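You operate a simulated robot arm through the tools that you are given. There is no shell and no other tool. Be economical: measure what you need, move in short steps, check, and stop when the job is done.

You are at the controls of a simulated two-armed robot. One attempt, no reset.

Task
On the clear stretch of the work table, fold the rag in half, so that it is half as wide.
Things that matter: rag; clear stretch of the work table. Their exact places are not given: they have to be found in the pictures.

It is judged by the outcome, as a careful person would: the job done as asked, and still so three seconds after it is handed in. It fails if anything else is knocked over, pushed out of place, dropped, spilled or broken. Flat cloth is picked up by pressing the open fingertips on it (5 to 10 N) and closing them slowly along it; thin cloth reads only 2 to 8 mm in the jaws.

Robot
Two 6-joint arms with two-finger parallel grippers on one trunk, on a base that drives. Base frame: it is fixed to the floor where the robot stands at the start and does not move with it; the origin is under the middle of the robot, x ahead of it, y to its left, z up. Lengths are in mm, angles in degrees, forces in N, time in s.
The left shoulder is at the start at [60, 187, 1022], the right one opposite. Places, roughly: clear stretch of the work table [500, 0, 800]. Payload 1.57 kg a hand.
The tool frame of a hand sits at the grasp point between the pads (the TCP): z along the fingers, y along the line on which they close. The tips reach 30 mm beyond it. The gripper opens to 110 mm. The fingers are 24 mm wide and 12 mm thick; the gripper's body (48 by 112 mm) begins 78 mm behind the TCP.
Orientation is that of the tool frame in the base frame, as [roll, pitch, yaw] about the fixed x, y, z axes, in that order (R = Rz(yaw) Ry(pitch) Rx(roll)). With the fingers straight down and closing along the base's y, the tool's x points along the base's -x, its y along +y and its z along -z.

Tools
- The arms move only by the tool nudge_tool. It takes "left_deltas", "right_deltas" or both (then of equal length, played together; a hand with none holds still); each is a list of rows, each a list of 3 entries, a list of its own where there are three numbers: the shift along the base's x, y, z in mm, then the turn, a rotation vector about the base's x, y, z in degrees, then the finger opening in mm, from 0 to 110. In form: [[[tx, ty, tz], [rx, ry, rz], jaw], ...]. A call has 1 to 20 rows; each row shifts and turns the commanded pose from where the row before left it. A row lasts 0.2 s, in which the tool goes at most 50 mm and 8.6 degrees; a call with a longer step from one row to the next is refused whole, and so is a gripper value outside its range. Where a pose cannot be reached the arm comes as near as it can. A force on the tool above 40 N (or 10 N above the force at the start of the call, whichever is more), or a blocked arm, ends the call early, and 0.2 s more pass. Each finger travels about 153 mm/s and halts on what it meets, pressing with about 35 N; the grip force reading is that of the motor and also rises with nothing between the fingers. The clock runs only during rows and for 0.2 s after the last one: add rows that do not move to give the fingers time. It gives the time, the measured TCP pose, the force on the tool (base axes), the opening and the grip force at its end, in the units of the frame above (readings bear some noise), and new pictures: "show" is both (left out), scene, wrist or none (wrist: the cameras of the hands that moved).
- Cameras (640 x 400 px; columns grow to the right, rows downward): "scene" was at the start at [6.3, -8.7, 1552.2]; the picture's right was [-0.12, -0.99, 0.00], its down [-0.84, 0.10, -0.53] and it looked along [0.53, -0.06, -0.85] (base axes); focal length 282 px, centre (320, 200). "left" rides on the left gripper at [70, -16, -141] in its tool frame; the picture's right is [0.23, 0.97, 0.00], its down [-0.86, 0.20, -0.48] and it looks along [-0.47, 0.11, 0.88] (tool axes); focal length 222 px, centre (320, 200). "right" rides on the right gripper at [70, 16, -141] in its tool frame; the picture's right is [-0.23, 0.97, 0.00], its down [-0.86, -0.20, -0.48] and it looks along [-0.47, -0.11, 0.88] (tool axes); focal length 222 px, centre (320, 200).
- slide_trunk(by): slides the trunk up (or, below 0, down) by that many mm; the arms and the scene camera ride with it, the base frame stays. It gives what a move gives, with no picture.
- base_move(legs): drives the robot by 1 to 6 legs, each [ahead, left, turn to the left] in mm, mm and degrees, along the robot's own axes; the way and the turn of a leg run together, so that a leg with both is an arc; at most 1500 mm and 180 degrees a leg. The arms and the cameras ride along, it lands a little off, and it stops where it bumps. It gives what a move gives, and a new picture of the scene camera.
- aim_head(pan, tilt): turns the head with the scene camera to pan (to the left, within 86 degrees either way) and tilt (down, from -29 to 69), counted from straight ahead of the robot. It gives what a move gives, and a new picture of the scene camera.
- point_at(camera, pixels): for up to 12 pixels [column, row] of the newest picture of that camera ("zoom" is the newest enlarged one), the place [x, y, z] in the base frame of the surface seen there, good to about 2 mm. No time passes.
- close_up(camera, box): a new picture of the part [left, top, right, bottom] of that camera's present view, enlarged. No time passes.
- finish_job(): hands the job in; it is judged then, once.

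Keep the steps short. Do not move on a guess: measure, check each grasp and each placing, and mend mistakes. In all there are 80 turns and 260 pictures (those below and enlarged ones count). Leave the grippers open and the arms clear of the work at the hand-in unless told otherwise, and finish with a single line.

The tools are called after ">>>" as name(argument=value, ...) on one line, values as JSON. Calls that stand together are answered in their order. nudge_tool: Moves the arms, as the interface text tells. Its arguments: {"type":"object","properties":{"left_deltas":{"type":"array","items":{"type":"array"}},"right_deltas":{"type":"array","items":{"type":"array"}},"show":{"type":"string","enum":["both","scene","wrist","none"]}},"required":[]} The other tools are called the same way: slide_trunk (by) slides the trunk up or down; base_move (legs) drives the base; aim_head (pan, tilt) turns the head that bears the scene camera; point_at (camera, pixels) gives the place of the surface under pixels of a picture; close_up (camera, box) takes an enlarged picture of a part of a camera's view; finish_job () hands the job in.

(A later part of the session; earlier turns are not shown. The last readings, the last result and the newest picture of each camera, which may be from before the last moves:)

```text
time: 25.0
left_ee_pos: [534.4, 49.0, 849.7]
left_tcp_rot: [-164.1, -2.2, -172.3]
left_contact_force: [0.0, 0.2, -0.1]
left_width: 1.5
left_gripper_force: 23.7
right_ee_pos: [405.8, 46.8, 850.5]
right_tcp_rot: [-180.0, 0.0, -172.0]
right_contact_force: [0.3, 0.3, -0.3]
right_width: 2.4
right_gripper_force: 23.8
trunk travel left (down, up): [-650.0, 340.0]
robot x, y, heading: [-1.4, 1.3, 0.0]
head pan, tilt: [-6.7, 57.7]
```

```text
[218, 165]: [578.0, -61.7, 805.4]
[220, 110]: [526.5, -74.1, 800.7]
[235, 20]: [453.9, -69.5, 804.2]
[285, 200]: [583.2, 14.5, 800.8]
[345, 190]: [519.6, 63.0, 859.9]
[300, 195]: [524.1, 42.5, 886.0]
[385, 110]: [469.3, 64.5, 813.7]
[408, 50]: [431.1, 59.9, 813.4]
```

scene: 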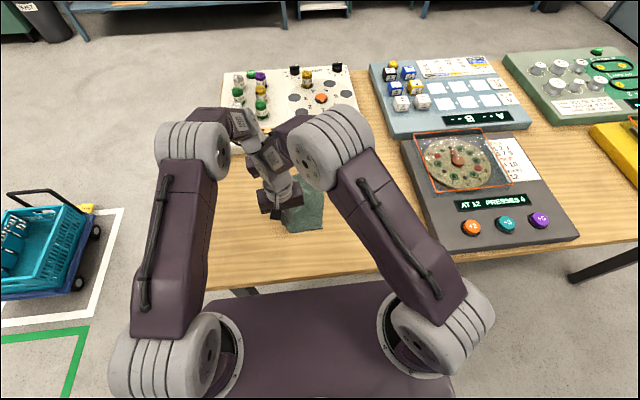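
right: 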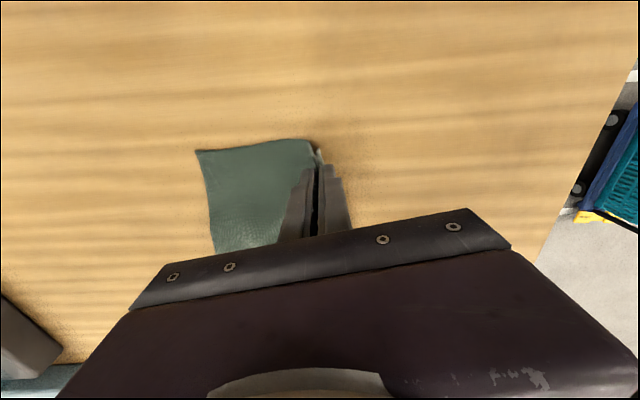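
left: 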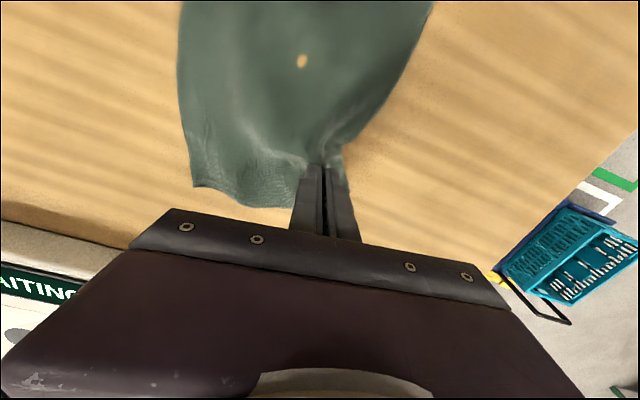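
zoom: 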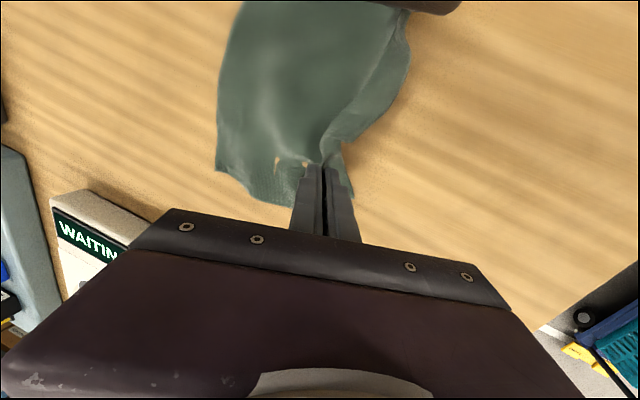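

Right edge: about y≈-59 (near) to -74 (middle) to -62 (far); the rag now lies nearly along x. I'll carry the left edge up over the fold line (y≈5), rotating both hands about +x as they go so the edge turns over. First half of the arc:

>>> nudge_tool(left_deltas=[[[0, -8, 6], [4, 0, 0], 0], [[0, -8, 5], [4, 0, 0], 0], [[0, -8, 4], [4, 0, 0], 0], [[0, -8, 3], [4, 0, 0], 0], [[0, -8, 1], [4, 0, 0], 0], [[0, -8, 1], [4, 0, 0], 0], [[0, 0, 0], [0, 0, 0], 0]], right_deltas=[[[0, -9, 6], [4, 0, 0], 0], [[0, -9, 5], [4, 0, 0], 0], [[0, -9, 3], [4, 0, 0], 0], [[0, -9, 2], [4, 0, 0], 0], [[0, -9, 1], [4, 0, 0], 0], [[0, -9, 0], [4, 0, 0], 0], [[0, 0, 0], [0, 0, 0], 0]])

>>> close_up(camera="scene", box=[240, 130, 360, 240])

```text
time: 26.6
left_ee_pos: [534.5, 1.1, 870.1]
left_tcp_rot: [172.1, 1.1, -172.0]
left_contact_force: [-0.2, 1.5, -0.4]
left_width: 1.6
left_gripper_force: 23.0
right_ee_pos: [405.4, -7.9, 866.9]
right_tcp_rot: [156.2, 3.2, -172.7]
right_contact_force: [-0.3, 0.7, 0.3]
right_width: 2.1
right_gripper_force: 23.1
trunk travel left (down, up): [-650.0, 340.0]
robot x, y, heading: [1.0, -1.9, 0.2]
head pan, tilt: [-6.7, 57.7]
```

scene: 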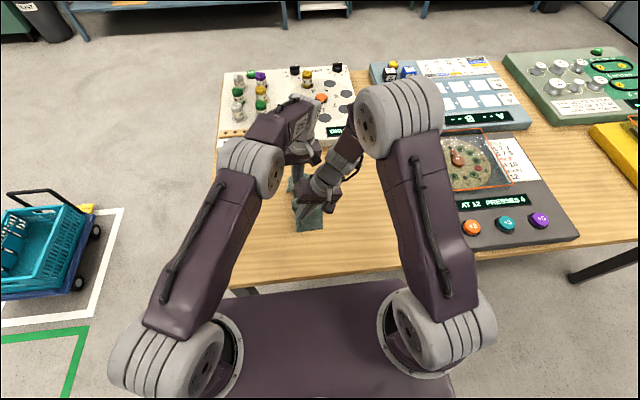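
right: 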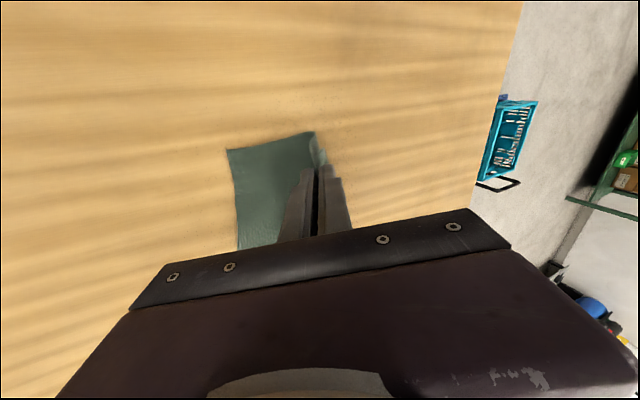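
left: 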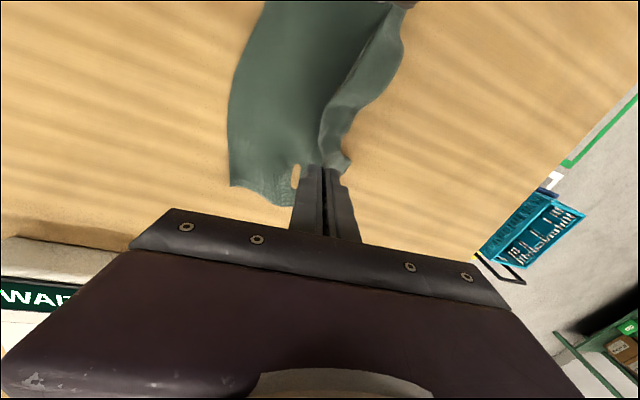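

```text
3.64 times, centred on (300, 185) of scene
```

zoom: 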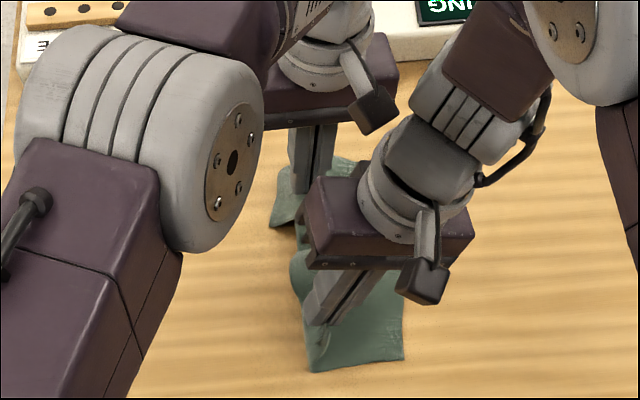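

Both grips hold and the edge is up over the middle. I'll check whether the right edge has stayed put.

>>> point_at(camera="left", pixels=[[232, 180], [231, 120], [245, 50], [280, 190], [345, 165], [400, 50]])

>>> point_at(camera="right", pixels=[[230, 152], [235, 190], [238, 240], [312, 135], [322, 155]])

```text
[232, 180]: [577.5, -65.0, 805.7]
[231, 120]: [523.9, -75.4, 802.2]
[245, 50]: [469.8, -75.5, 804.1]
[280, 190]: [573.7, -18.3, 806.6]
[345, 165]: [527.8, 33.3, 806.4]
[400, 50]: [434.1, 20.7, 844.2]
```

```text
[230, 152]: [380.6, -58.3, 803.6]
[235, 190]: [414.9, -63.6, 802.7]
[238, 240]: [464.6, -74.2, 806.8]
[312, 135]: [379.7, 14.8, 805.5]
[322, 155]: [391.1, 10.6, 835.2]
```

The right edge has not moved. Second half of the arc: bring the tips over the right edge, with rotation, still about 20 mm above it.

>>> nudge_tool(left_deltas=[[[0, -10, 0], [4, 0, 0], 0], [[0, -10, 0], [4, 0, 0], 0], [[0, -10, -2], [4, 0, 0], 0], [[0, -10, -3], [4, 0, 0], 0], [[0, -10, -5], [4, 0, 0], 0], [[0, -11, -6], [4, 0, 0], 0], [[0, 0, 0], [0, 0, 0], 0]], right_deltas=[[[0, -8, 0], [4, 0, 0], 0], [[0, -8, 0], [4, 0, 0], 0], [[0, -8, -3], [4, 0, 0], 0], [[0, -8, -4], [4, 0, 0], 0], [[0, -9, -6], [4, 0, 0], 0], [[0, -9, -7], [4, 0, 0], 0], [[0, 0, 0], [0, 0, 0], 0]])

>>> close_up(camera="scene", box=[250, 130, 370, 240])

```text
time: 28.0
left_ee_pos: [498.2, -22.5, 866.0]
left_tcp_rot: [153.8, 4.4, -172.7]
left_contact_force: [0.6, 0.1, 2.1]
left_width: 1.2
left_gripper_force: 23.5
left hand out of reach, approached as far as the arm can: row 2, 3, 4, 5, 6
right_ee_pos: [400.5, -57.4, 845.5]
right_tcp_rot: [133.0, 5.3, -173.8]
right_contact_force: [-0.6, -0.7, -2.3]
right_width: 2.4
right_gripper_force: 23.9
trunk travel left (down, up): [-650.0, 340.0]
robot x, y, heading: [-1.2, -1.0, 0.0]
head pan, tilt: [-6.7, 57.7]
stopped in row 7 (right hand): the force on the tool passed its limit (the readings are from after the stop); the commanded pose is now the measured one
```

scene: 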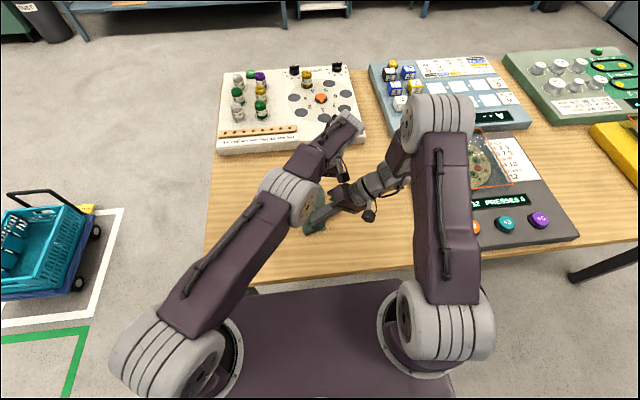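
right: 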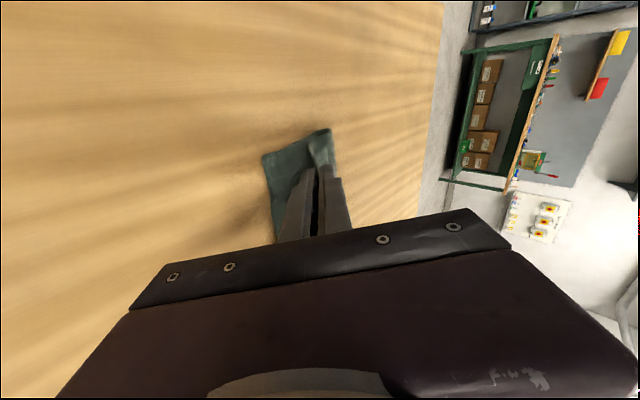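
left: 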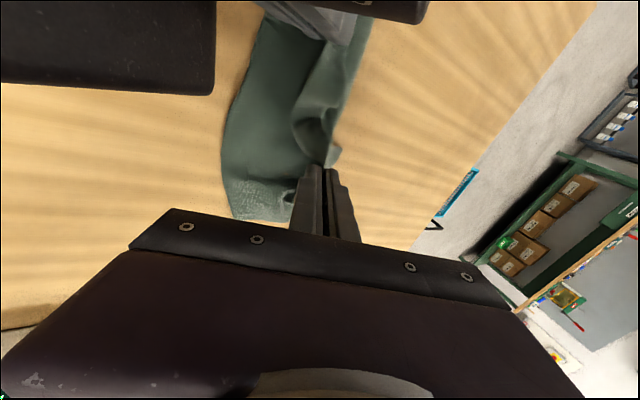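

```text
3.64 times, centred on (310, 185) of scene
```

zoom: 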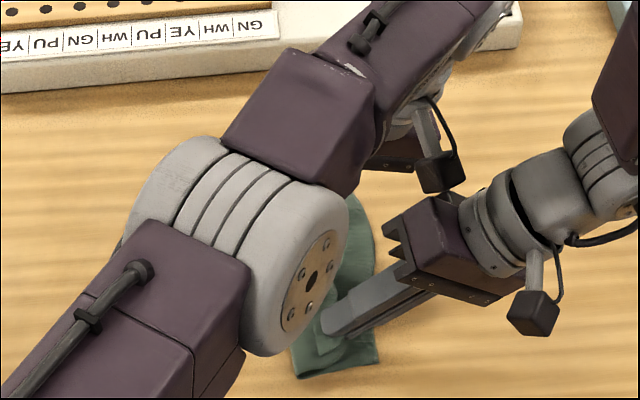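

The left hand can't lean to the right that far: it was pulled back to x=498 and came close to the right hand. I'll turn the left hand back to vertical and bring it out to x=534.

>>> nudge_tool(left_deltas=[[[2, 1, 1], [-5, 0, 0], 0], [[6, 1, 1], [-5, 0, 0], 0], [[7, 1, 0], [-5, 0, 0], 0], [[7, 0, 0], [-5, 0, 0], 0], [[7, 0, 0], [-5, 0, 0], 0], [[7, 0, 0], [-2, 0, 0], 0], [[0, 0, 0], [0, 0, 0], 0]])

>>> close_up(camera="scene", box=[250, 130, 370, 240])

```text
time: 29.6
left_ee_pos: [532.6, -18.4, 866.7]
left_tcp_rot: [-179.4, 0.5, -171.6]
left_contact_force: [-0.1, 0.3, 0.0]
left_width: 1.2
left_gripper_force: 23.0
right_ee_pos: [399.8, -56.4, 844.7]
right_tcp_rot: [133.0, 5.4, -173.8]
right_contact_force: [0.1, 1.0, -0.3]
right_width: 2.1
right_gripper_force: 24.0
trunk travel left (down, up): [-650.0, 340.0]
robot x, y, heading: [1.3, 1.5, -0.1]
head pan, tilt: [-6.7, 57.7]
```

scene: 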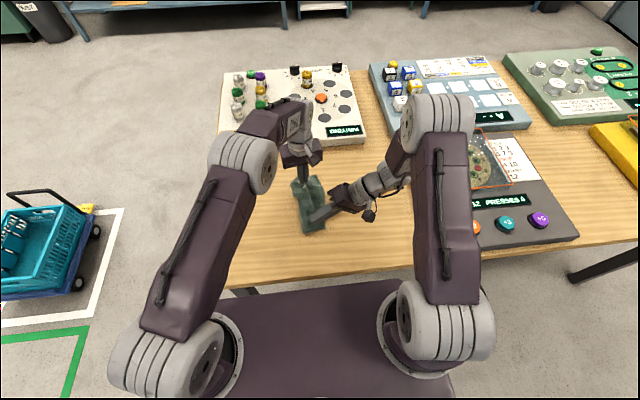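
left: 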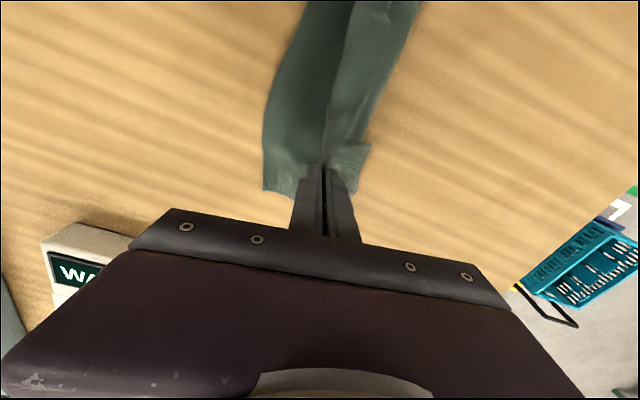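

```text
3.64 times, centred on (310, 185) of scene
```

zoom: 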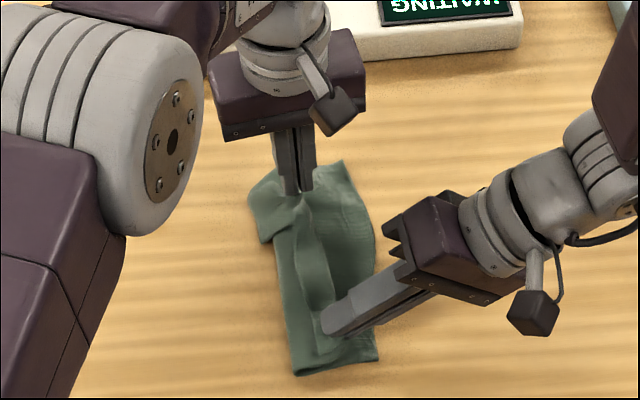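

The view is clear now. I'll measure the right edge and the fold edge.

>>> point_at(camera="zoom", pixels=[[376, 355], [380, 338], [372, 250], [358, 205], [340, 164], [298, 370], [283, 290], [274, 240], [264, 235], [250, 197], [325, 340], [310, 240]])

```text
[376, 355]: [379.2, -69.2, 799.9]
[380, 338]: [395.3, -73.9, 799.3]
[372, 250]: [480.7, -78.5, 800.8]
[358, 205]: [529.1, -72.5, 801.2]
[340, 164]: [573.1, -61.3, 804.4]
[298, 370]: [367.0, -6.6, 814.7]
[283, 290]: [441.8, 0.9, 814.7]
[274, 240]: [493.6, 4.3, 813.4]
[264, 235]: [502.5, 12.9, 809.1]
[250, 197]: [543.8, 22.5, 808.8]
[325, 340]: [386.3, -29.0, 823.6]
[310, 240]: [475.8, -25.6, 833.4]
```

The fold is at y≈0 and the right edge at y≈-73. I'll move the tips to about y≈-47 and lower to about 14 mm above the table.

>>> nudge_tool(left_deltas=[[[0, -8, 0], [0, 0, 0], 0], [[0, -8, -4], [0, 0, 0], 0], [[0, -8, -8], [0, 0, 0], 0], [[0, -8, -8], [0, 0, 0], 0], [[0, 0, -4], [0, 0, 0], 0], [[0, 0, 0], [0, 0, 0], 0]], right_deltas=[[[1, -4, 0], [0, 0, 0], 0], [[1, -4, 0], [0, 0, 0], 0], [[1, -4, -2], [0, 0, 0], 0], [[1, -3, -3], [0, 0, 0], 0], [[0, 0, -3], [0, 0, 0], 0], [[0, 0, 0], [0, 0, 0], 0]])

>>> close_up(camera="scene", box=[260, 140, 360, 240])

```text
time: 31.0
left_ee_pos: [533.4, -49.8, 843.1]
left_tcp_rot: [-179.2, 0.6, -171.5]
left_contact_force: [-0.4, 0.6, 0.4]
left_width: 1.6
left_gripper_force: 23.0
right_ee_pos: [404.4, -71.4, 837.1]
right_tcp_rot: [133.0, 5.3, -173.8]
right_contact_force: [-0.3, -0.6, -1.3]
right_width: 2.2
right_gripper_force: 23.9
trunk travel left (down, up): [-650.0, 340.0]
robot x, y, heading: [-0.2, 0.8, -0.1]
head pan, tilt: [-6.7, 57.7]
```

scene: 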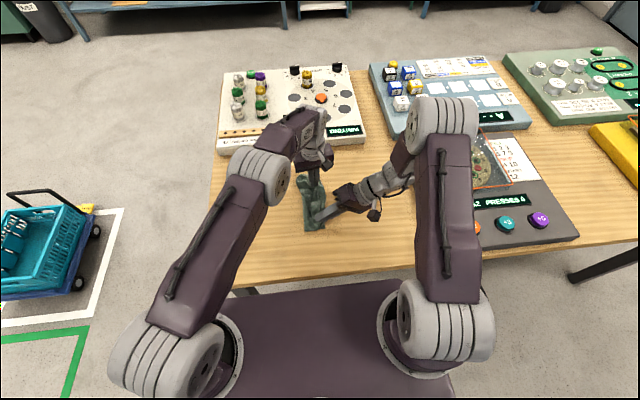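
right: 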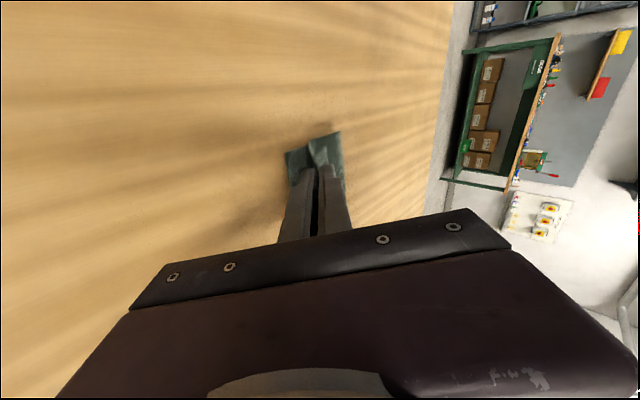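
left: 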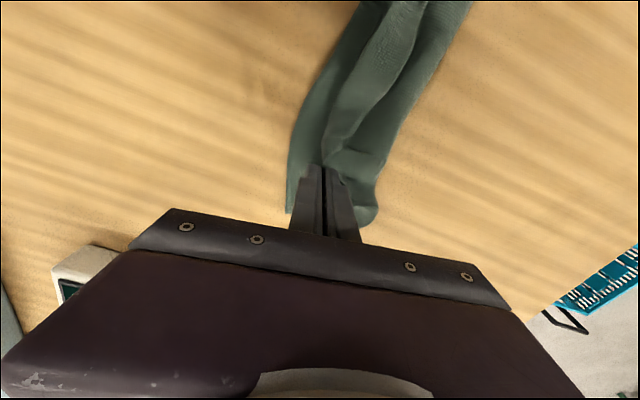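

```text
4.00 times, centred on (310, 190) of scene
```

zoom: 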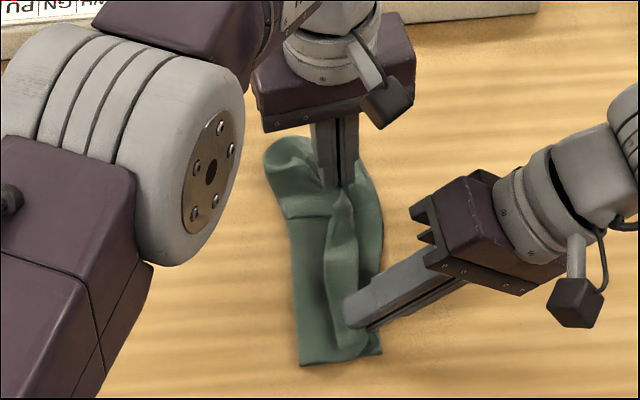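

The edge lies turned back a little on top, as expected. Releasing both: the left opens and rises; the right opens slightly and draws back along its fingers.

>>> nudge_tool(left_deltas=[[[0, 0, 0], [0, 0, 0], 12], [[0, 0, 0], [0, 0, 0], 24], [[0, 0, 10], [0, 0, 0], 30], [[0, 0, 25], [0, 0, 0], 30], [[0, 0, 30], [0, 0, 0], 30], [[0, 40, 10], [0, 0, 0], 30], [[0, 40, 0], [0, 0, 0], 30], [[0, 40, 0], [0, 0, 0], 30]], right_deltas=[[[0, 0, 0], [0, 0, 0], 6], [[0, 0, 2], [0, 0, 0], 12], [[0, -8, 8], [0, 0, 0], 14], [[0, -15, 15], [0, 0, 0], 20], [[0, -20, 20], [0, 0, 0], 20], [[0, -20, 20], [0, 0, 0], 20], [[0, 0, 0], [0, 0, 0], 20], [[0, 0, 0], [0, 0, 0], 20]])

>>> close_up(camera="scene", box=[270, 150, 360, 240])

```text
time: 32.8
left_ee_pos: [532.3, 69.6, 917.8]
left_tcp_rot: [-179.3, 0.4, -171.5]
left_contact_force: [0.7, 0.3, -0.4]
left_width: 30.0
left_gripper_force: 0.0
right_ee_pos: [404.0, -133.1, 901.7]
right_tcp_rot: [133.1, 5.4, -173.8]
right_contact_force: [0.1, 0.0, 0.2]
right_width: 20.0
right_gripper_force: 0.0
trunk travel left (down, up): [-650.0, 340.0]
robot x, y, heading: [0.7, 2.9, 0.2]
head pan, tilt: [-6.7, 57.7]
```

scene: 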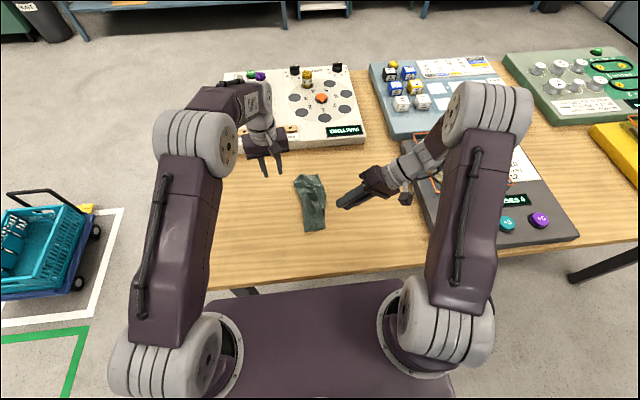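
right: 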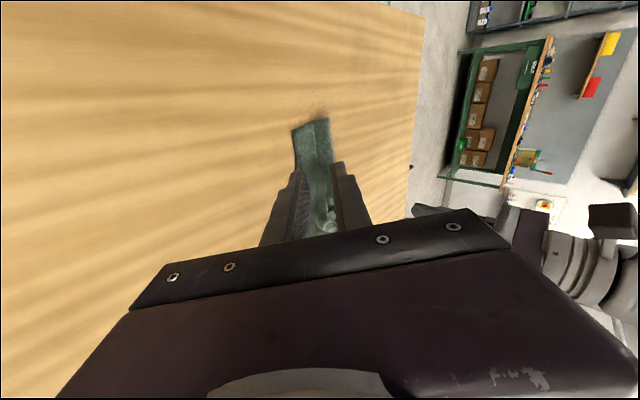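
left: 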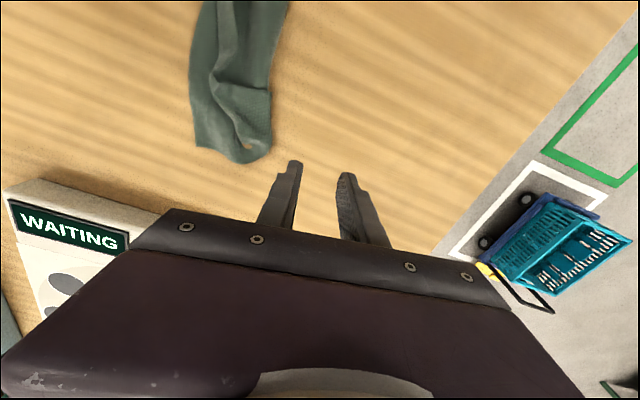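

```text
4.44 times, centred on (315, 195) of scene
```

zoom: 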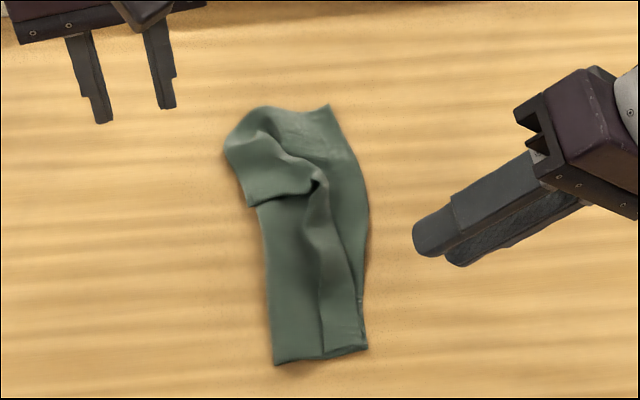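

The near half is decent; the far part has its edge folded back to the left. A closer look:

>>> close_up(camera="scene", box=[288, 168, 336, 236])

>>> close_up(camera="left", box=[150, 0, 330, 180])

```text
5.88 times, centred on (312, 202) of scene
```

zoom: 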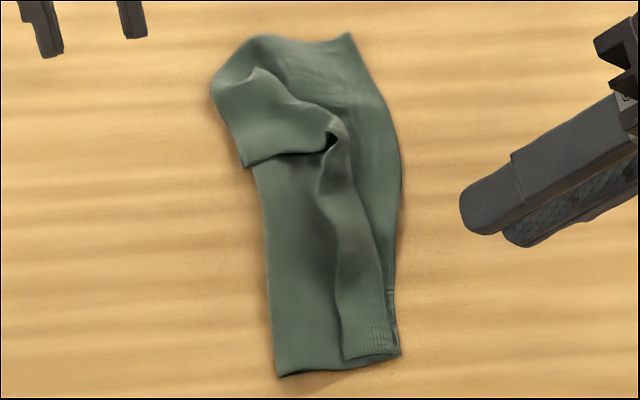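

```text
2.22 times, centred on (240, 90) of left
```

zoom: 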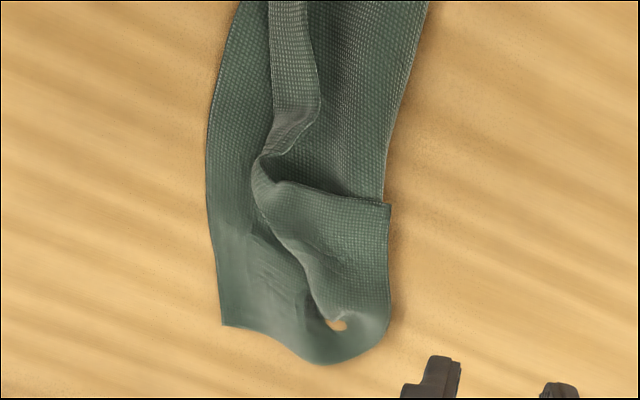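

The near corner is fine, but the top layer's edge is turned back (towards +y) as a strip that grows into a flap at the far corner. I'll measure that flap.

>>> point_at(camera="zoom", pixels=[[384, 208], [340, 198], [290, 187], [318, 100], [310, 130], [265, 165], [300, 250], [350, 250], [386, 280], [320, 358], [226, 322], [270, 100]])

```text
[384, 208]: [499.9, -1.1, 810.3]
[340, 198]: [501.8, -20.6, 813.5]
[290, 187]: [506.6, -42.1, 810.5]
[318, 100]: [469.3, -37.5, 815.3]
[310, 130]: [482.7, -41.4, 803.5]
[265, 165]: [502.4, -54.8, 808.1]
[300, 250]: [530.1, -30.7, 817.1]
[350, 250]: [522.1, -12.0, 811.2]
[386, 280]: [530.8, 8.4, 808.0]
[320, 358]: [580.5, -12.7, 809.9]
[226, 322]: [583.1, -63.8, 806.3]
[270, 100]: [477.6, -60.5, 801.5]
```

The flap's corner is at (500,-1) and should lie at about (580,-66). I'll retreat the right hand and turn the left hand about 43° so its jaws close along that direction, then hover above the corner.

>>> nudge_tool(left_deltas=[[[-5, -12, 0], [0, 0, 8], 24], [[-5, -13, 0], [0, 0, 8], 24], [[-5, -13, -5], [0, 0, 8], 24], [[-5, -13, -10], [0, 0, 8], 24], [[-3, -13, -15], [0, 0, 8], 24], [[-2, -13, -20], [0, 0, 3], 24], [[0, 0, -12], [0, 0, 0], 24], [[0, 0, 0], [0, 0, 0], 24]], right_deltas=[[[0, -10, 10], [-8, 0, 0], 20], [[0, -10, 10], [-8, 0, 0], 20], [[0, -10, 10], [-8, 0, 0], 20], [[0, -10, 10], [-8, 0, 0], 20], [[0, 0, 10], [-8, 0, 0], 20], [[0, 0, 10], [-6, 0, 0], 20], [[0, 0, 0], [0, 0, 0], 20], [[0, 0, 0], [0, 0, 0], 20]])

>>> close_up(camera="left", box=[200, 60, 440, 240])

>>> close_up(camera="scene", box=[250, 140, 360, 240])

```text
time: 34.6
left_ee_pos: [507.4, -9.4, 856.1]
left_tcp_rot: [-179.2, 0.5, -128.4]
left_contact_force: [-0.5, -0.7, 0.5]
left_width: 24.0
left_gripper_force: 0.0
right_ee_pos: [402.6, -173.9, 961.3]
right_tcp_rot: [178.7, -0.7, -171.8]
right_contact_force: [-1.0, -0.2, -0.1]
right_width: 19.8
right_gripper_force: 0.2
trunk travel left (down, up): [-650.0, 340.0]
robot x, y, heading: [-3.4, -3.7, -0.1]
head pan, tilt: [-6.7, 57.7]
```

scene: 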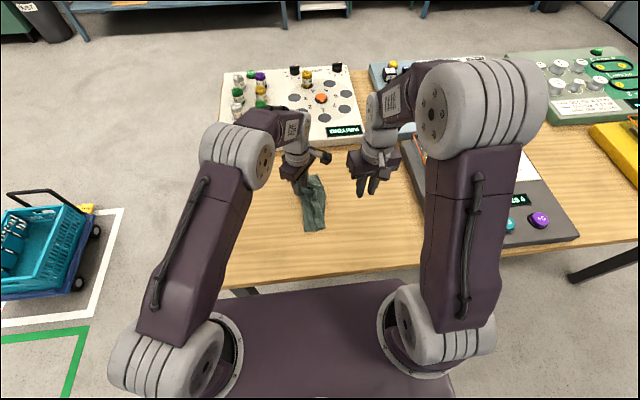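
right: 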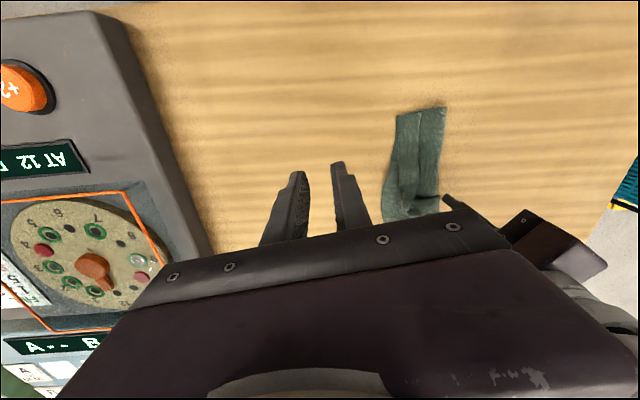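
left: 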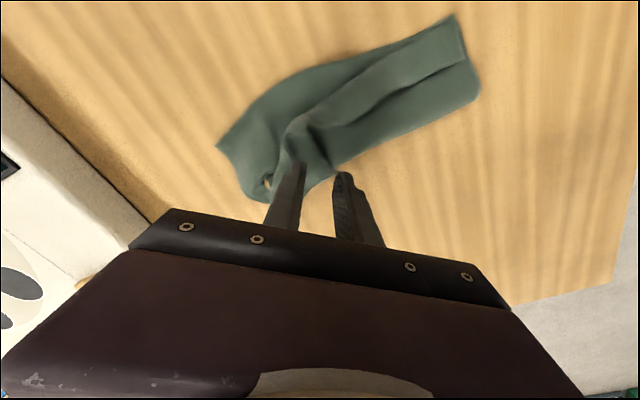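

```text
2.22 times, centred on (320, 150) of left
```

zoom: 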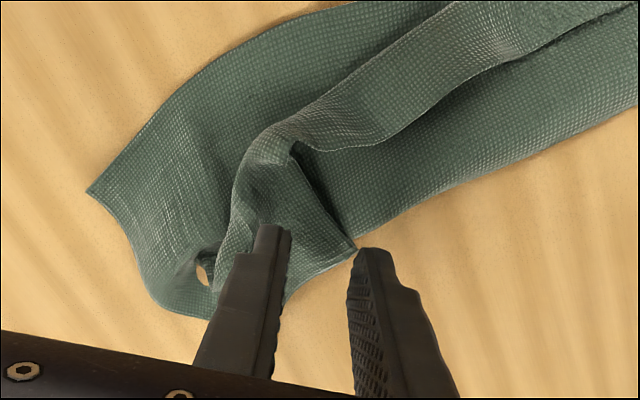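

```text
4.00 times, centred on (305, 190) of scene
```

zoom: 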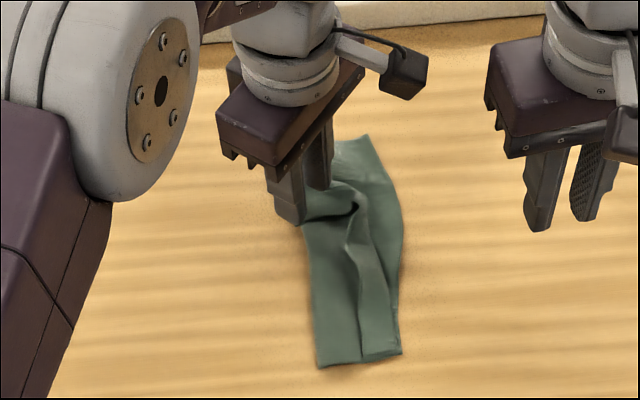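

The jaws straddle the flap corner nicely. Lowering to touch.

>>> nudge_tool(left_deltas=[[[0, 0, -12], [0, 0, 0], 24], [[0, 0, -8], [0, 0, 0], 24], [[0, 0, -3], [0, 0, 0], 24], [[0, 0, 0], [0, 0, 0], 24]], show="wrist")

>>> close_up(camera="left", box=[200, 60, 440, 240])

```text
time: 35.6
left_ee_pos: [508.3, -8.4, 832.9]
left_tcp_rot: [-179.3, 0.5, -128.5]
left_contact_force: [0.1, 0.3, 1.5]
left_width: 24.1
left_gripper_force: 0.0
right_ee_pos: [403.6, -173.8, 962.4]
right_tcp_rot: [178.7, -0.7, -171.8]
right_contact_force: [0.6, 0.0, 1.3]
right_width: 19.5
right_gripper_force: 0.1
trunk travel left (down, up): [-650.0, 340.0]
robot x, y, heading: [1.0, -0.9, -0.1]
head pan, tilt: [-6.7, 57.7]
```

left: 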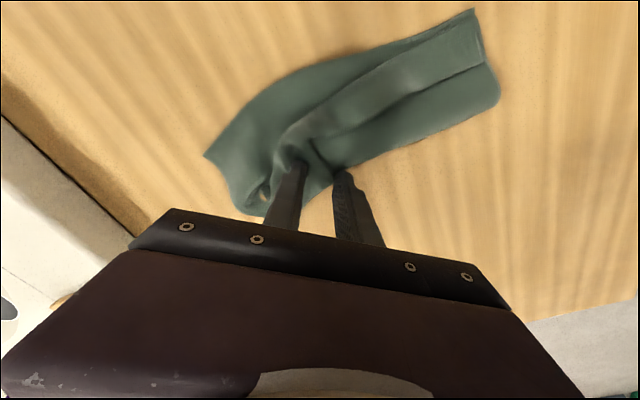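

```text
2.22 times, centred on (320, 150) of left
```

zoom: 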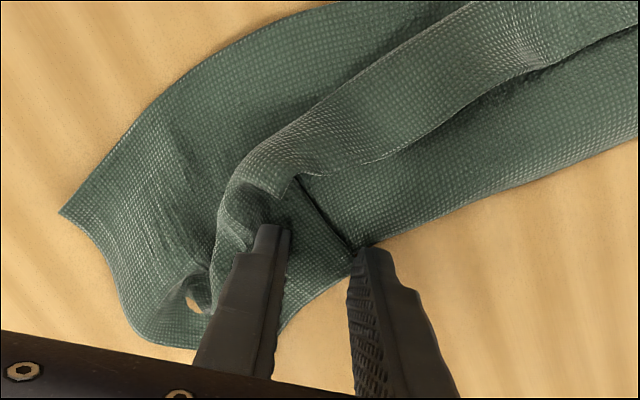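

Light contact, 1.5 N. I'll press 1.5 mm more and close, shifting so that only the inner finger drags the flap outward.

>>> nudge_tool(left_deltas=[[[0, 0, -1.5], [0, 0, 0], 24], [[-1, 0.8, 0], [0, 0, 0], 21], [[-1, 0.8, 0], [0, 0, 0], 18], [[-1, 0.8, 0], [0, 0, 0], 15], [[-1, 0.8, 0], [0, 0, 0], 12], [[-1, 0.8, 0], [0, 0, 0], 9], [[-1, 0.8, 0], [0, 0, 0], 6], [[-1, 0.8, 0], [0, 0, 0], 3], [[-1, 0.8, 0], [0, 0, 0], 0], [[0, 0, 0], [0, 0, 0], 0], [[0, 0, 0], [0, 0, 0], 0]], show="wrist")

>>> close_up(camera="left", box=[200, 60, 440, 240])

```text
time: 38.0
left_ee_pos: [500.2, -2.8, 833.1]
left_tcp_rot: [-179.2, 0.7, -128.5]
left_contact_force: [3.5, -1.7, 17.7]
left_width: 3.8
left_gripper_force: 24.0
right_ee_pos: [403.0, -173.3, 962.2]
right_tcp_rot: [178.8, -0.7, -171.8]
right_contact_force: [0.6, -0.8, 0.3]
right_width: 20.2
right_gripper_force: 0.0
trunk travel left (down, up): [-650.0, 340.0]
robot x, y, heading: [-3.2, 2.2, -0.1]
head pan, tilt: [-6.7, 57.7]
```

left: 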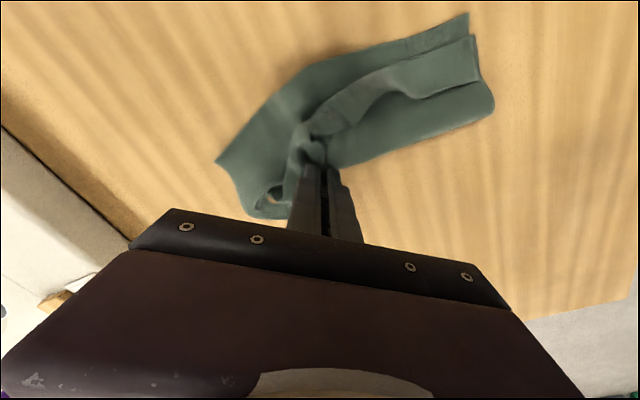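

```text
2.22 times, centred on (320, 150) of left
```

zoom: 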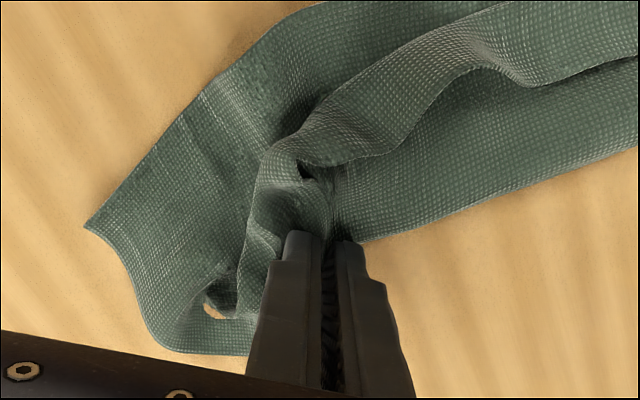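

3.8 mm in the jaws, possibly more than one layer. Lifting 30 mm to look.

>>> nudge_tool(left_deltas=[[[0, 0, 6], [0, 0, 0], 0], [[2, -2, 8], [0, 0, 0], 0], [[3, -3, 8], [0, 0, 0], 0], [[3, -3, 8], [0, 0, 0], 0], [[0, 0, 0], [0, 0, 0], 0]])

>>> close_up(camera="left", box=[200, 60, 440, 240])

>>> close_up(camera="scene", box=[270, 150, 350, 240])

```text
time: 39.2
left_ee_pos: [509.9, -9.2, 861.5]
left_tcp_rot: [-179.3, 0.5, -128.5]
left_contact_force: [0.5, -0.3, 0.4]
left_width: 3.2
left_gripper_force: 24.0
right_ee_pos: [403.2, -173.0, 960.9]
right_tcp_rot: [178.7, -0.7, -171.8]
right_contact_force: [1.0, 0.2, 0.9]
right_width: 20.3
right_gripper_force: 0.1
trunk travel left (down, up): [-650.0, 340.0]
robot x, y, heading: [-1.1, -3.7, 0.1]
head pan, tilt: [-6.7, 57.7]
```

scene: 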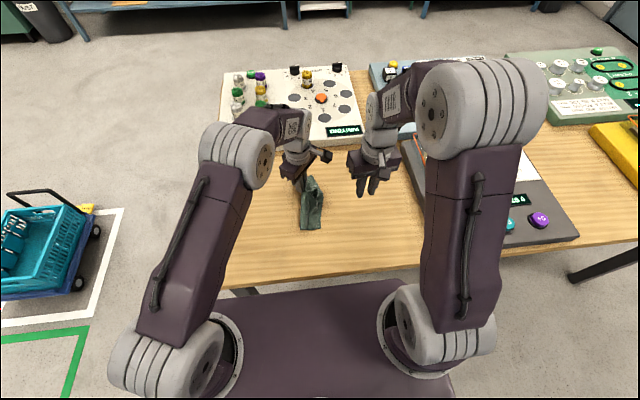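
left: 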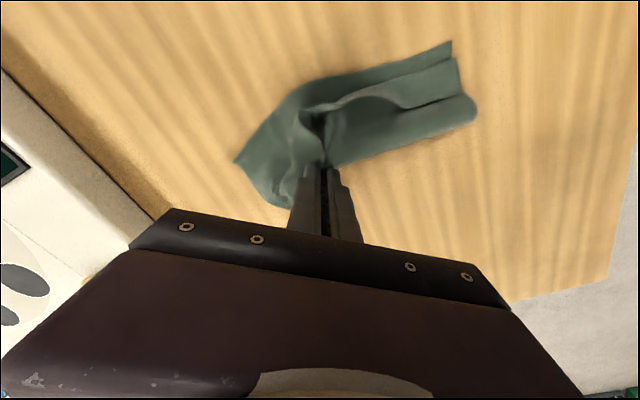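

```text
2.22 times, centred on (320, 150) of left
```

zoom: 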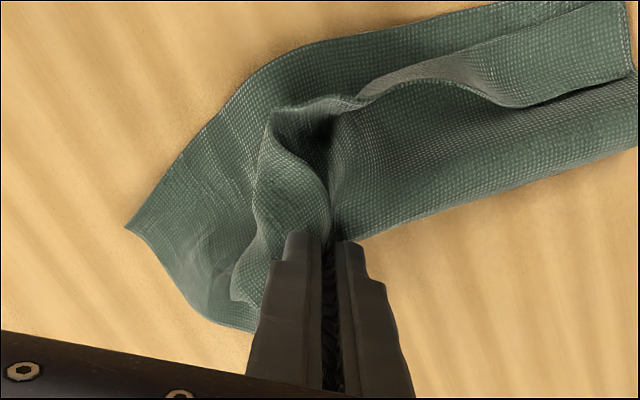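

```text
4.44 times, centred on (310, 195) of scene
```

zoom: 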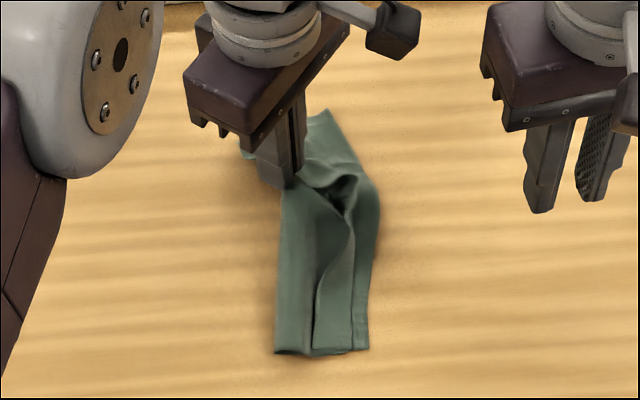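

The jaws took both the flap and the layer below. I'll put it back, open and clear, and look again.

>>> nudge_tool(left_deltas=[[[-4, 4, -12], [0, 0, 0], 0], [[-3, 2, -10], [0, 0, 0], 0], [[0, 0, 0], [0, 0, 0], 12], [[0, 0, 2], [0, 0, 0], 24], [[0, 0, 10], [0, 0, 0], 30], [[0, 0, 30], [0, 0, 0], 30], [[-10, 40, 20], [0, 0, 0], 30], [[-20, 40, 0], [0, 0, 0], 30], [[-20, 40, 0], [0, 0, 0], 30]], show="both")

>>> close_up(camera="scene", box=[284, 165, 340, 238])

```text
time: 41.2
left_ee_pos: [450.5, 119.7, 901.6]
left_tcp_rot: [-179.3, 0.5, -128.5]
left_contact_force: [0.1, -0.3, -0.2]
left_width: 29.9
left_gripper_force: 0.1
right_ee_pos: [401.8, -172.3, 962.3]
right_tcp_rot: [178.8, -0.7, -171.8]
right_contact_force: [0.5, -0.3, 0.3]
right_width: 19.8
right_gripper_force: 0.1
trunk travel left (down, up): [-650.0, 340.0]
robot x, y, heading: [3.1, 1.5, 0.0]
head pan, tilt: [-6.7, 57.7]
```

scene: 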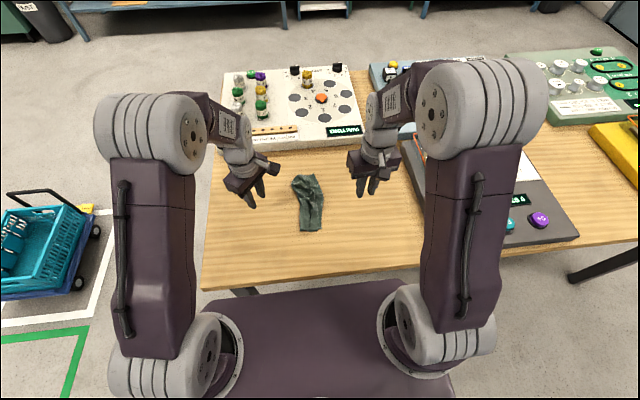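
left: 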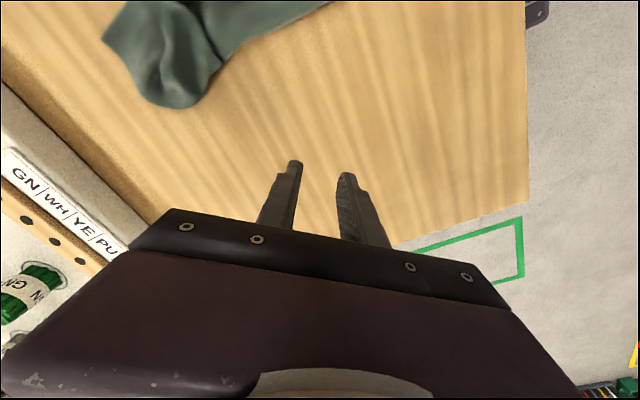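

```text
5.48 times, centred on (312, 202) of scene
```

zoom: 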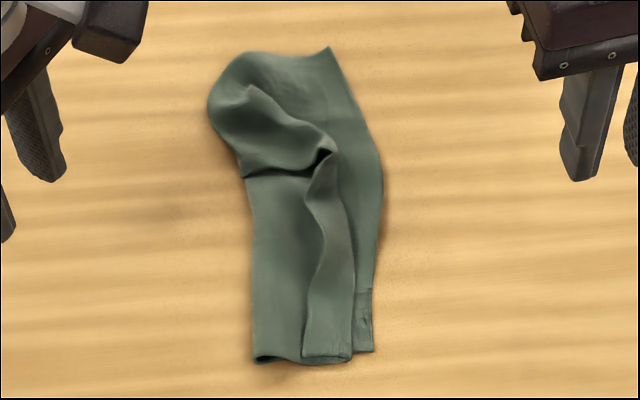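

Released. I'll measure the flap and fold edge again, for a lighter pinch with the outer finger beyond the fold edge over bare table.

>>> point_at(camera="zoom", pixels=[[246, 174], [275, 168], [310, 165], [268, 140], [245, 120], [213, 105], [235, 155], [250, 220], [285, 220], [325, 220], [345, 220], [378, 220]])

```text
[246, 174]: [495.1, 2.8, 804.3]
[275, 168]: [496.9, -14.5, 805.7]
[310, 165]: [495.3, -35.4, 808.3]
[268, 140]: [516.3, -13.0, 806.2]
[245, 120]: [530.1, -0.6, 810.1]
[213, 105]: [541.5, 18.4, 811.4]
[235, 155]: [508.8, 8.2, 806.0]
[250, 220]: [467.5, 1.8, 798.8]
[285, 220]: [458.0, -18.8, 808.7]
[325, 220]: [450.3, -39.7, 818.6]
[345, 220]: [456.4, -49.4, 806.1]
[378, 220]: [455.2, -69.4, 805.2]
```

The flap corner is at (495,3), boundary at (509,8), height only about 805. I'll move the left hand to hover over (511,1), jaws closing across that boundary (turn back 33°), opening 26.

>>> nudge_tool(left_deltas=[[[10, -20, 0], [0, 0, -6], 26], [[10, -20, 0], [0, 0, -6], 26], [[10, -20, -10], [0, 0, -7], 26], [[10, -20, -10], [0, 0, -7], 26], [[10, -20, -15], [0, 0, -7], 26], [[10, -19, -15], [0, 0, 0], 26], [[0, 0, -10], [0, 0, 0], 26], [[0, 0, 0], [0, 0, 0], 26]], show="wrist")

>>> close_up(camera="left", box=[200, 60, 440, 240])

```text
time: 43.0
left_ee_pos: [512.1, -2.9, 841.2]
left_tcp_rot: [-179.4, 0.5, -161.5]
left_contact_force: [0.0, 0.0, 0.6]
left_width: 25.8
left_gripper_force: 0.0
right_ee_pos: [403.8, -173.1, 961.9]
right_tcp_rot: [178.7, -0.8, -171.8]
right_contact_force: [0.4, 0.6, 1.2]
right_width: 20.1
right_gripper_force: 0.1
trunk travel left (down, up): [-650.0, 340.0]
robot x, y, heading: [-0.5, -0.4, 0.0]
head pan, tilt: [-6.7, 57.7]
```

left: 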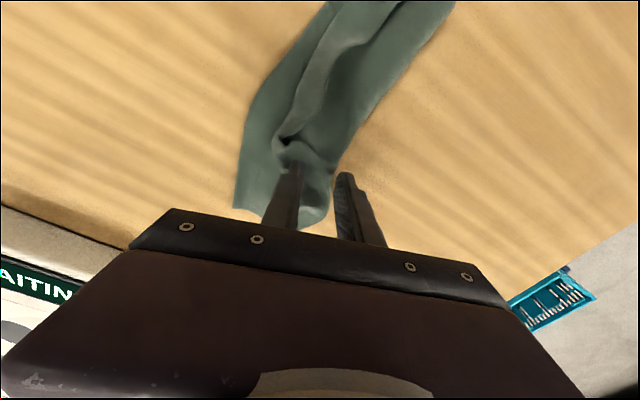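

```text
2.22 times, centred on (320, 150) of left
```

zoom: 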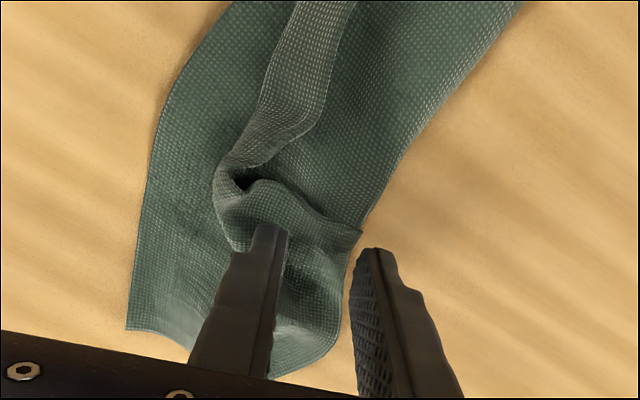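

Well placed: the outer finger is off the cloth, the inner one over the flap. Lower 6 mm only, to a light touch.

>>> nudge_tool(left_deltas=[[[-2, 3, -3], [0, 0, 0], 26], [[0, 0, -3], [0, 0, 0], 26], [[0, 0, 0], [0, 0, 0], 26]], show="none")

```text
time: 43.8
left_ee_pos: [509.6, 0.1, 836.9]
left_tcp_rot: [-179.3, 0.5, -161.5]
left_contact_force: [0.5, -0.3, 0.2]
left_width: 25.8
left_gripper_force: 0.0
right_ee_pos: [403.2, -173.0, 961.8]
right_tcp_rot: [178.7, -0.7, -171.8]
right_contact_force: [0.1, -0.8, 0.2]
right_width: 20.1
right_gripper_force: 0.0
trunk travel left (down, up): [-650.0, 340.0]
robot x, y, heading: [0.6, -4.2, -0.1]
head pan, tilt: [-6.7, 57.7]
```

No force yet; 2 mm more.

>>> nudge_tool(left_deltas=[[[0, 0, -2], [0, 0, 0], 26], [[0, 0, 0], [0, 0, 0], 26]], show="none")

```text
time: 44.4
left_ee_pos: [509.7, 0.1, 834.3]
left_tcp_rot: [-179.2, 0.5, -161.5]
left_contact_force: [-0.6, -0.4, 0.6]
left_width: 25.7
left_gripper_force: 0.1
right_ee_pos: [402.1, -174.2, 961.8]
right_tcp_rot: [178.6, -0.7, -171.8]
right_contact_force: [0.3, 0.7, 0.2]
right_width: 19.8
right_gripper_force: 0.0
trunk travel left (down, up): [-650.0, 340.0]
robot x, y, heading: [-0.2, 2.4, -0.2]
head pan, tilt: [-6.7, 57.7]
```

Still light; 1.5 mm more and close with the outer finger kept still.

>>> nudge_tool(left_deltas=[[[0, 0, -1.5], [0, 0, 0], 26], [[0, 0, 0], [0, 0, 0], 26], [[-0.4, 1.2, 0], [0, 0, 0], 23], [[-0.4, 1.2, 0], [0, 0, 0], 20], [[-0.4, 1.2, 0], [0, 0, 0], 17], [[-0.4, 1.2, 0], [0, 0, 0], 14], [[-0.4, 1.2, 0], [0, 0, 0], 11], [[-0.4, 1.2, 0], [0, 0, 0], 8], [[-0.4, 1.2, 0], [0, 0, 0], 5], [[0, 0, 0], [0, 0, 0], 2], [[0, 0, 0], [0, 0, 0], 0], [[0, 0, 0], [0, 0, 0], 0]], show="wrist")

>>> close_up(camera="left", box=[200, 60, 440, 240])

```text
time: 47.0
left_ee_pos: [506.3, 8.0, 832.6]
left_tcp_rot: [-179.3, 0.6, -161.5]
left_contact_force: [2.1, -3.1, 13.3]
left_width: 2.0
left_gripper_force: 23.9
right_ee_pos: [402.3, -173.9, 961.7]
right_tcp_rot: [178.7, -0.7, -171.8]
right_contact_force: [0.1, 0.4, -0.3]
right_width: 19.9
right_gripper_force: 0.2
trunk travel left (down, up): [-650.0, 340.0]
robot x, y, heading: [0.7, -2.6, 0.0]
head pan, tilt: [-6.7, 57.7]
```

left: 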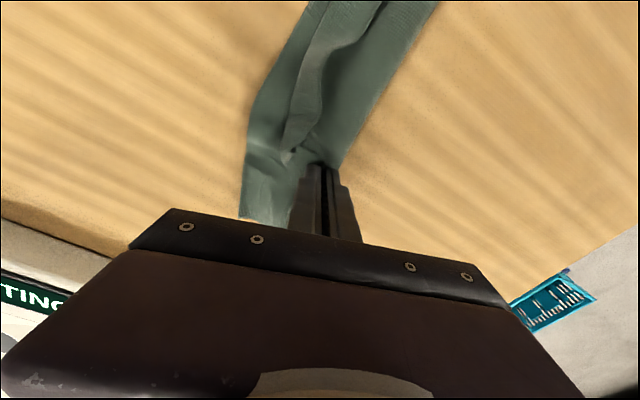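

```text
2.22 times, centred on (320, 150) of left
```

zoom: 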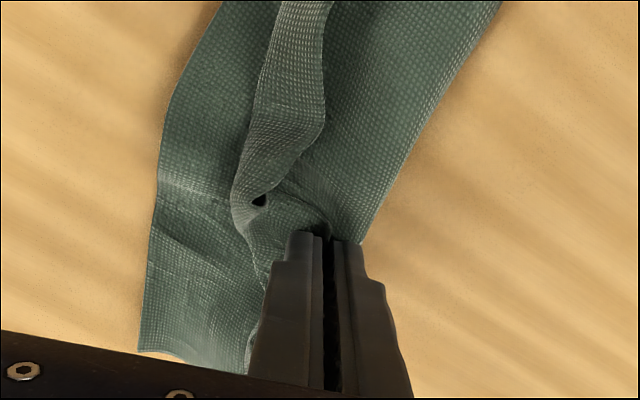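

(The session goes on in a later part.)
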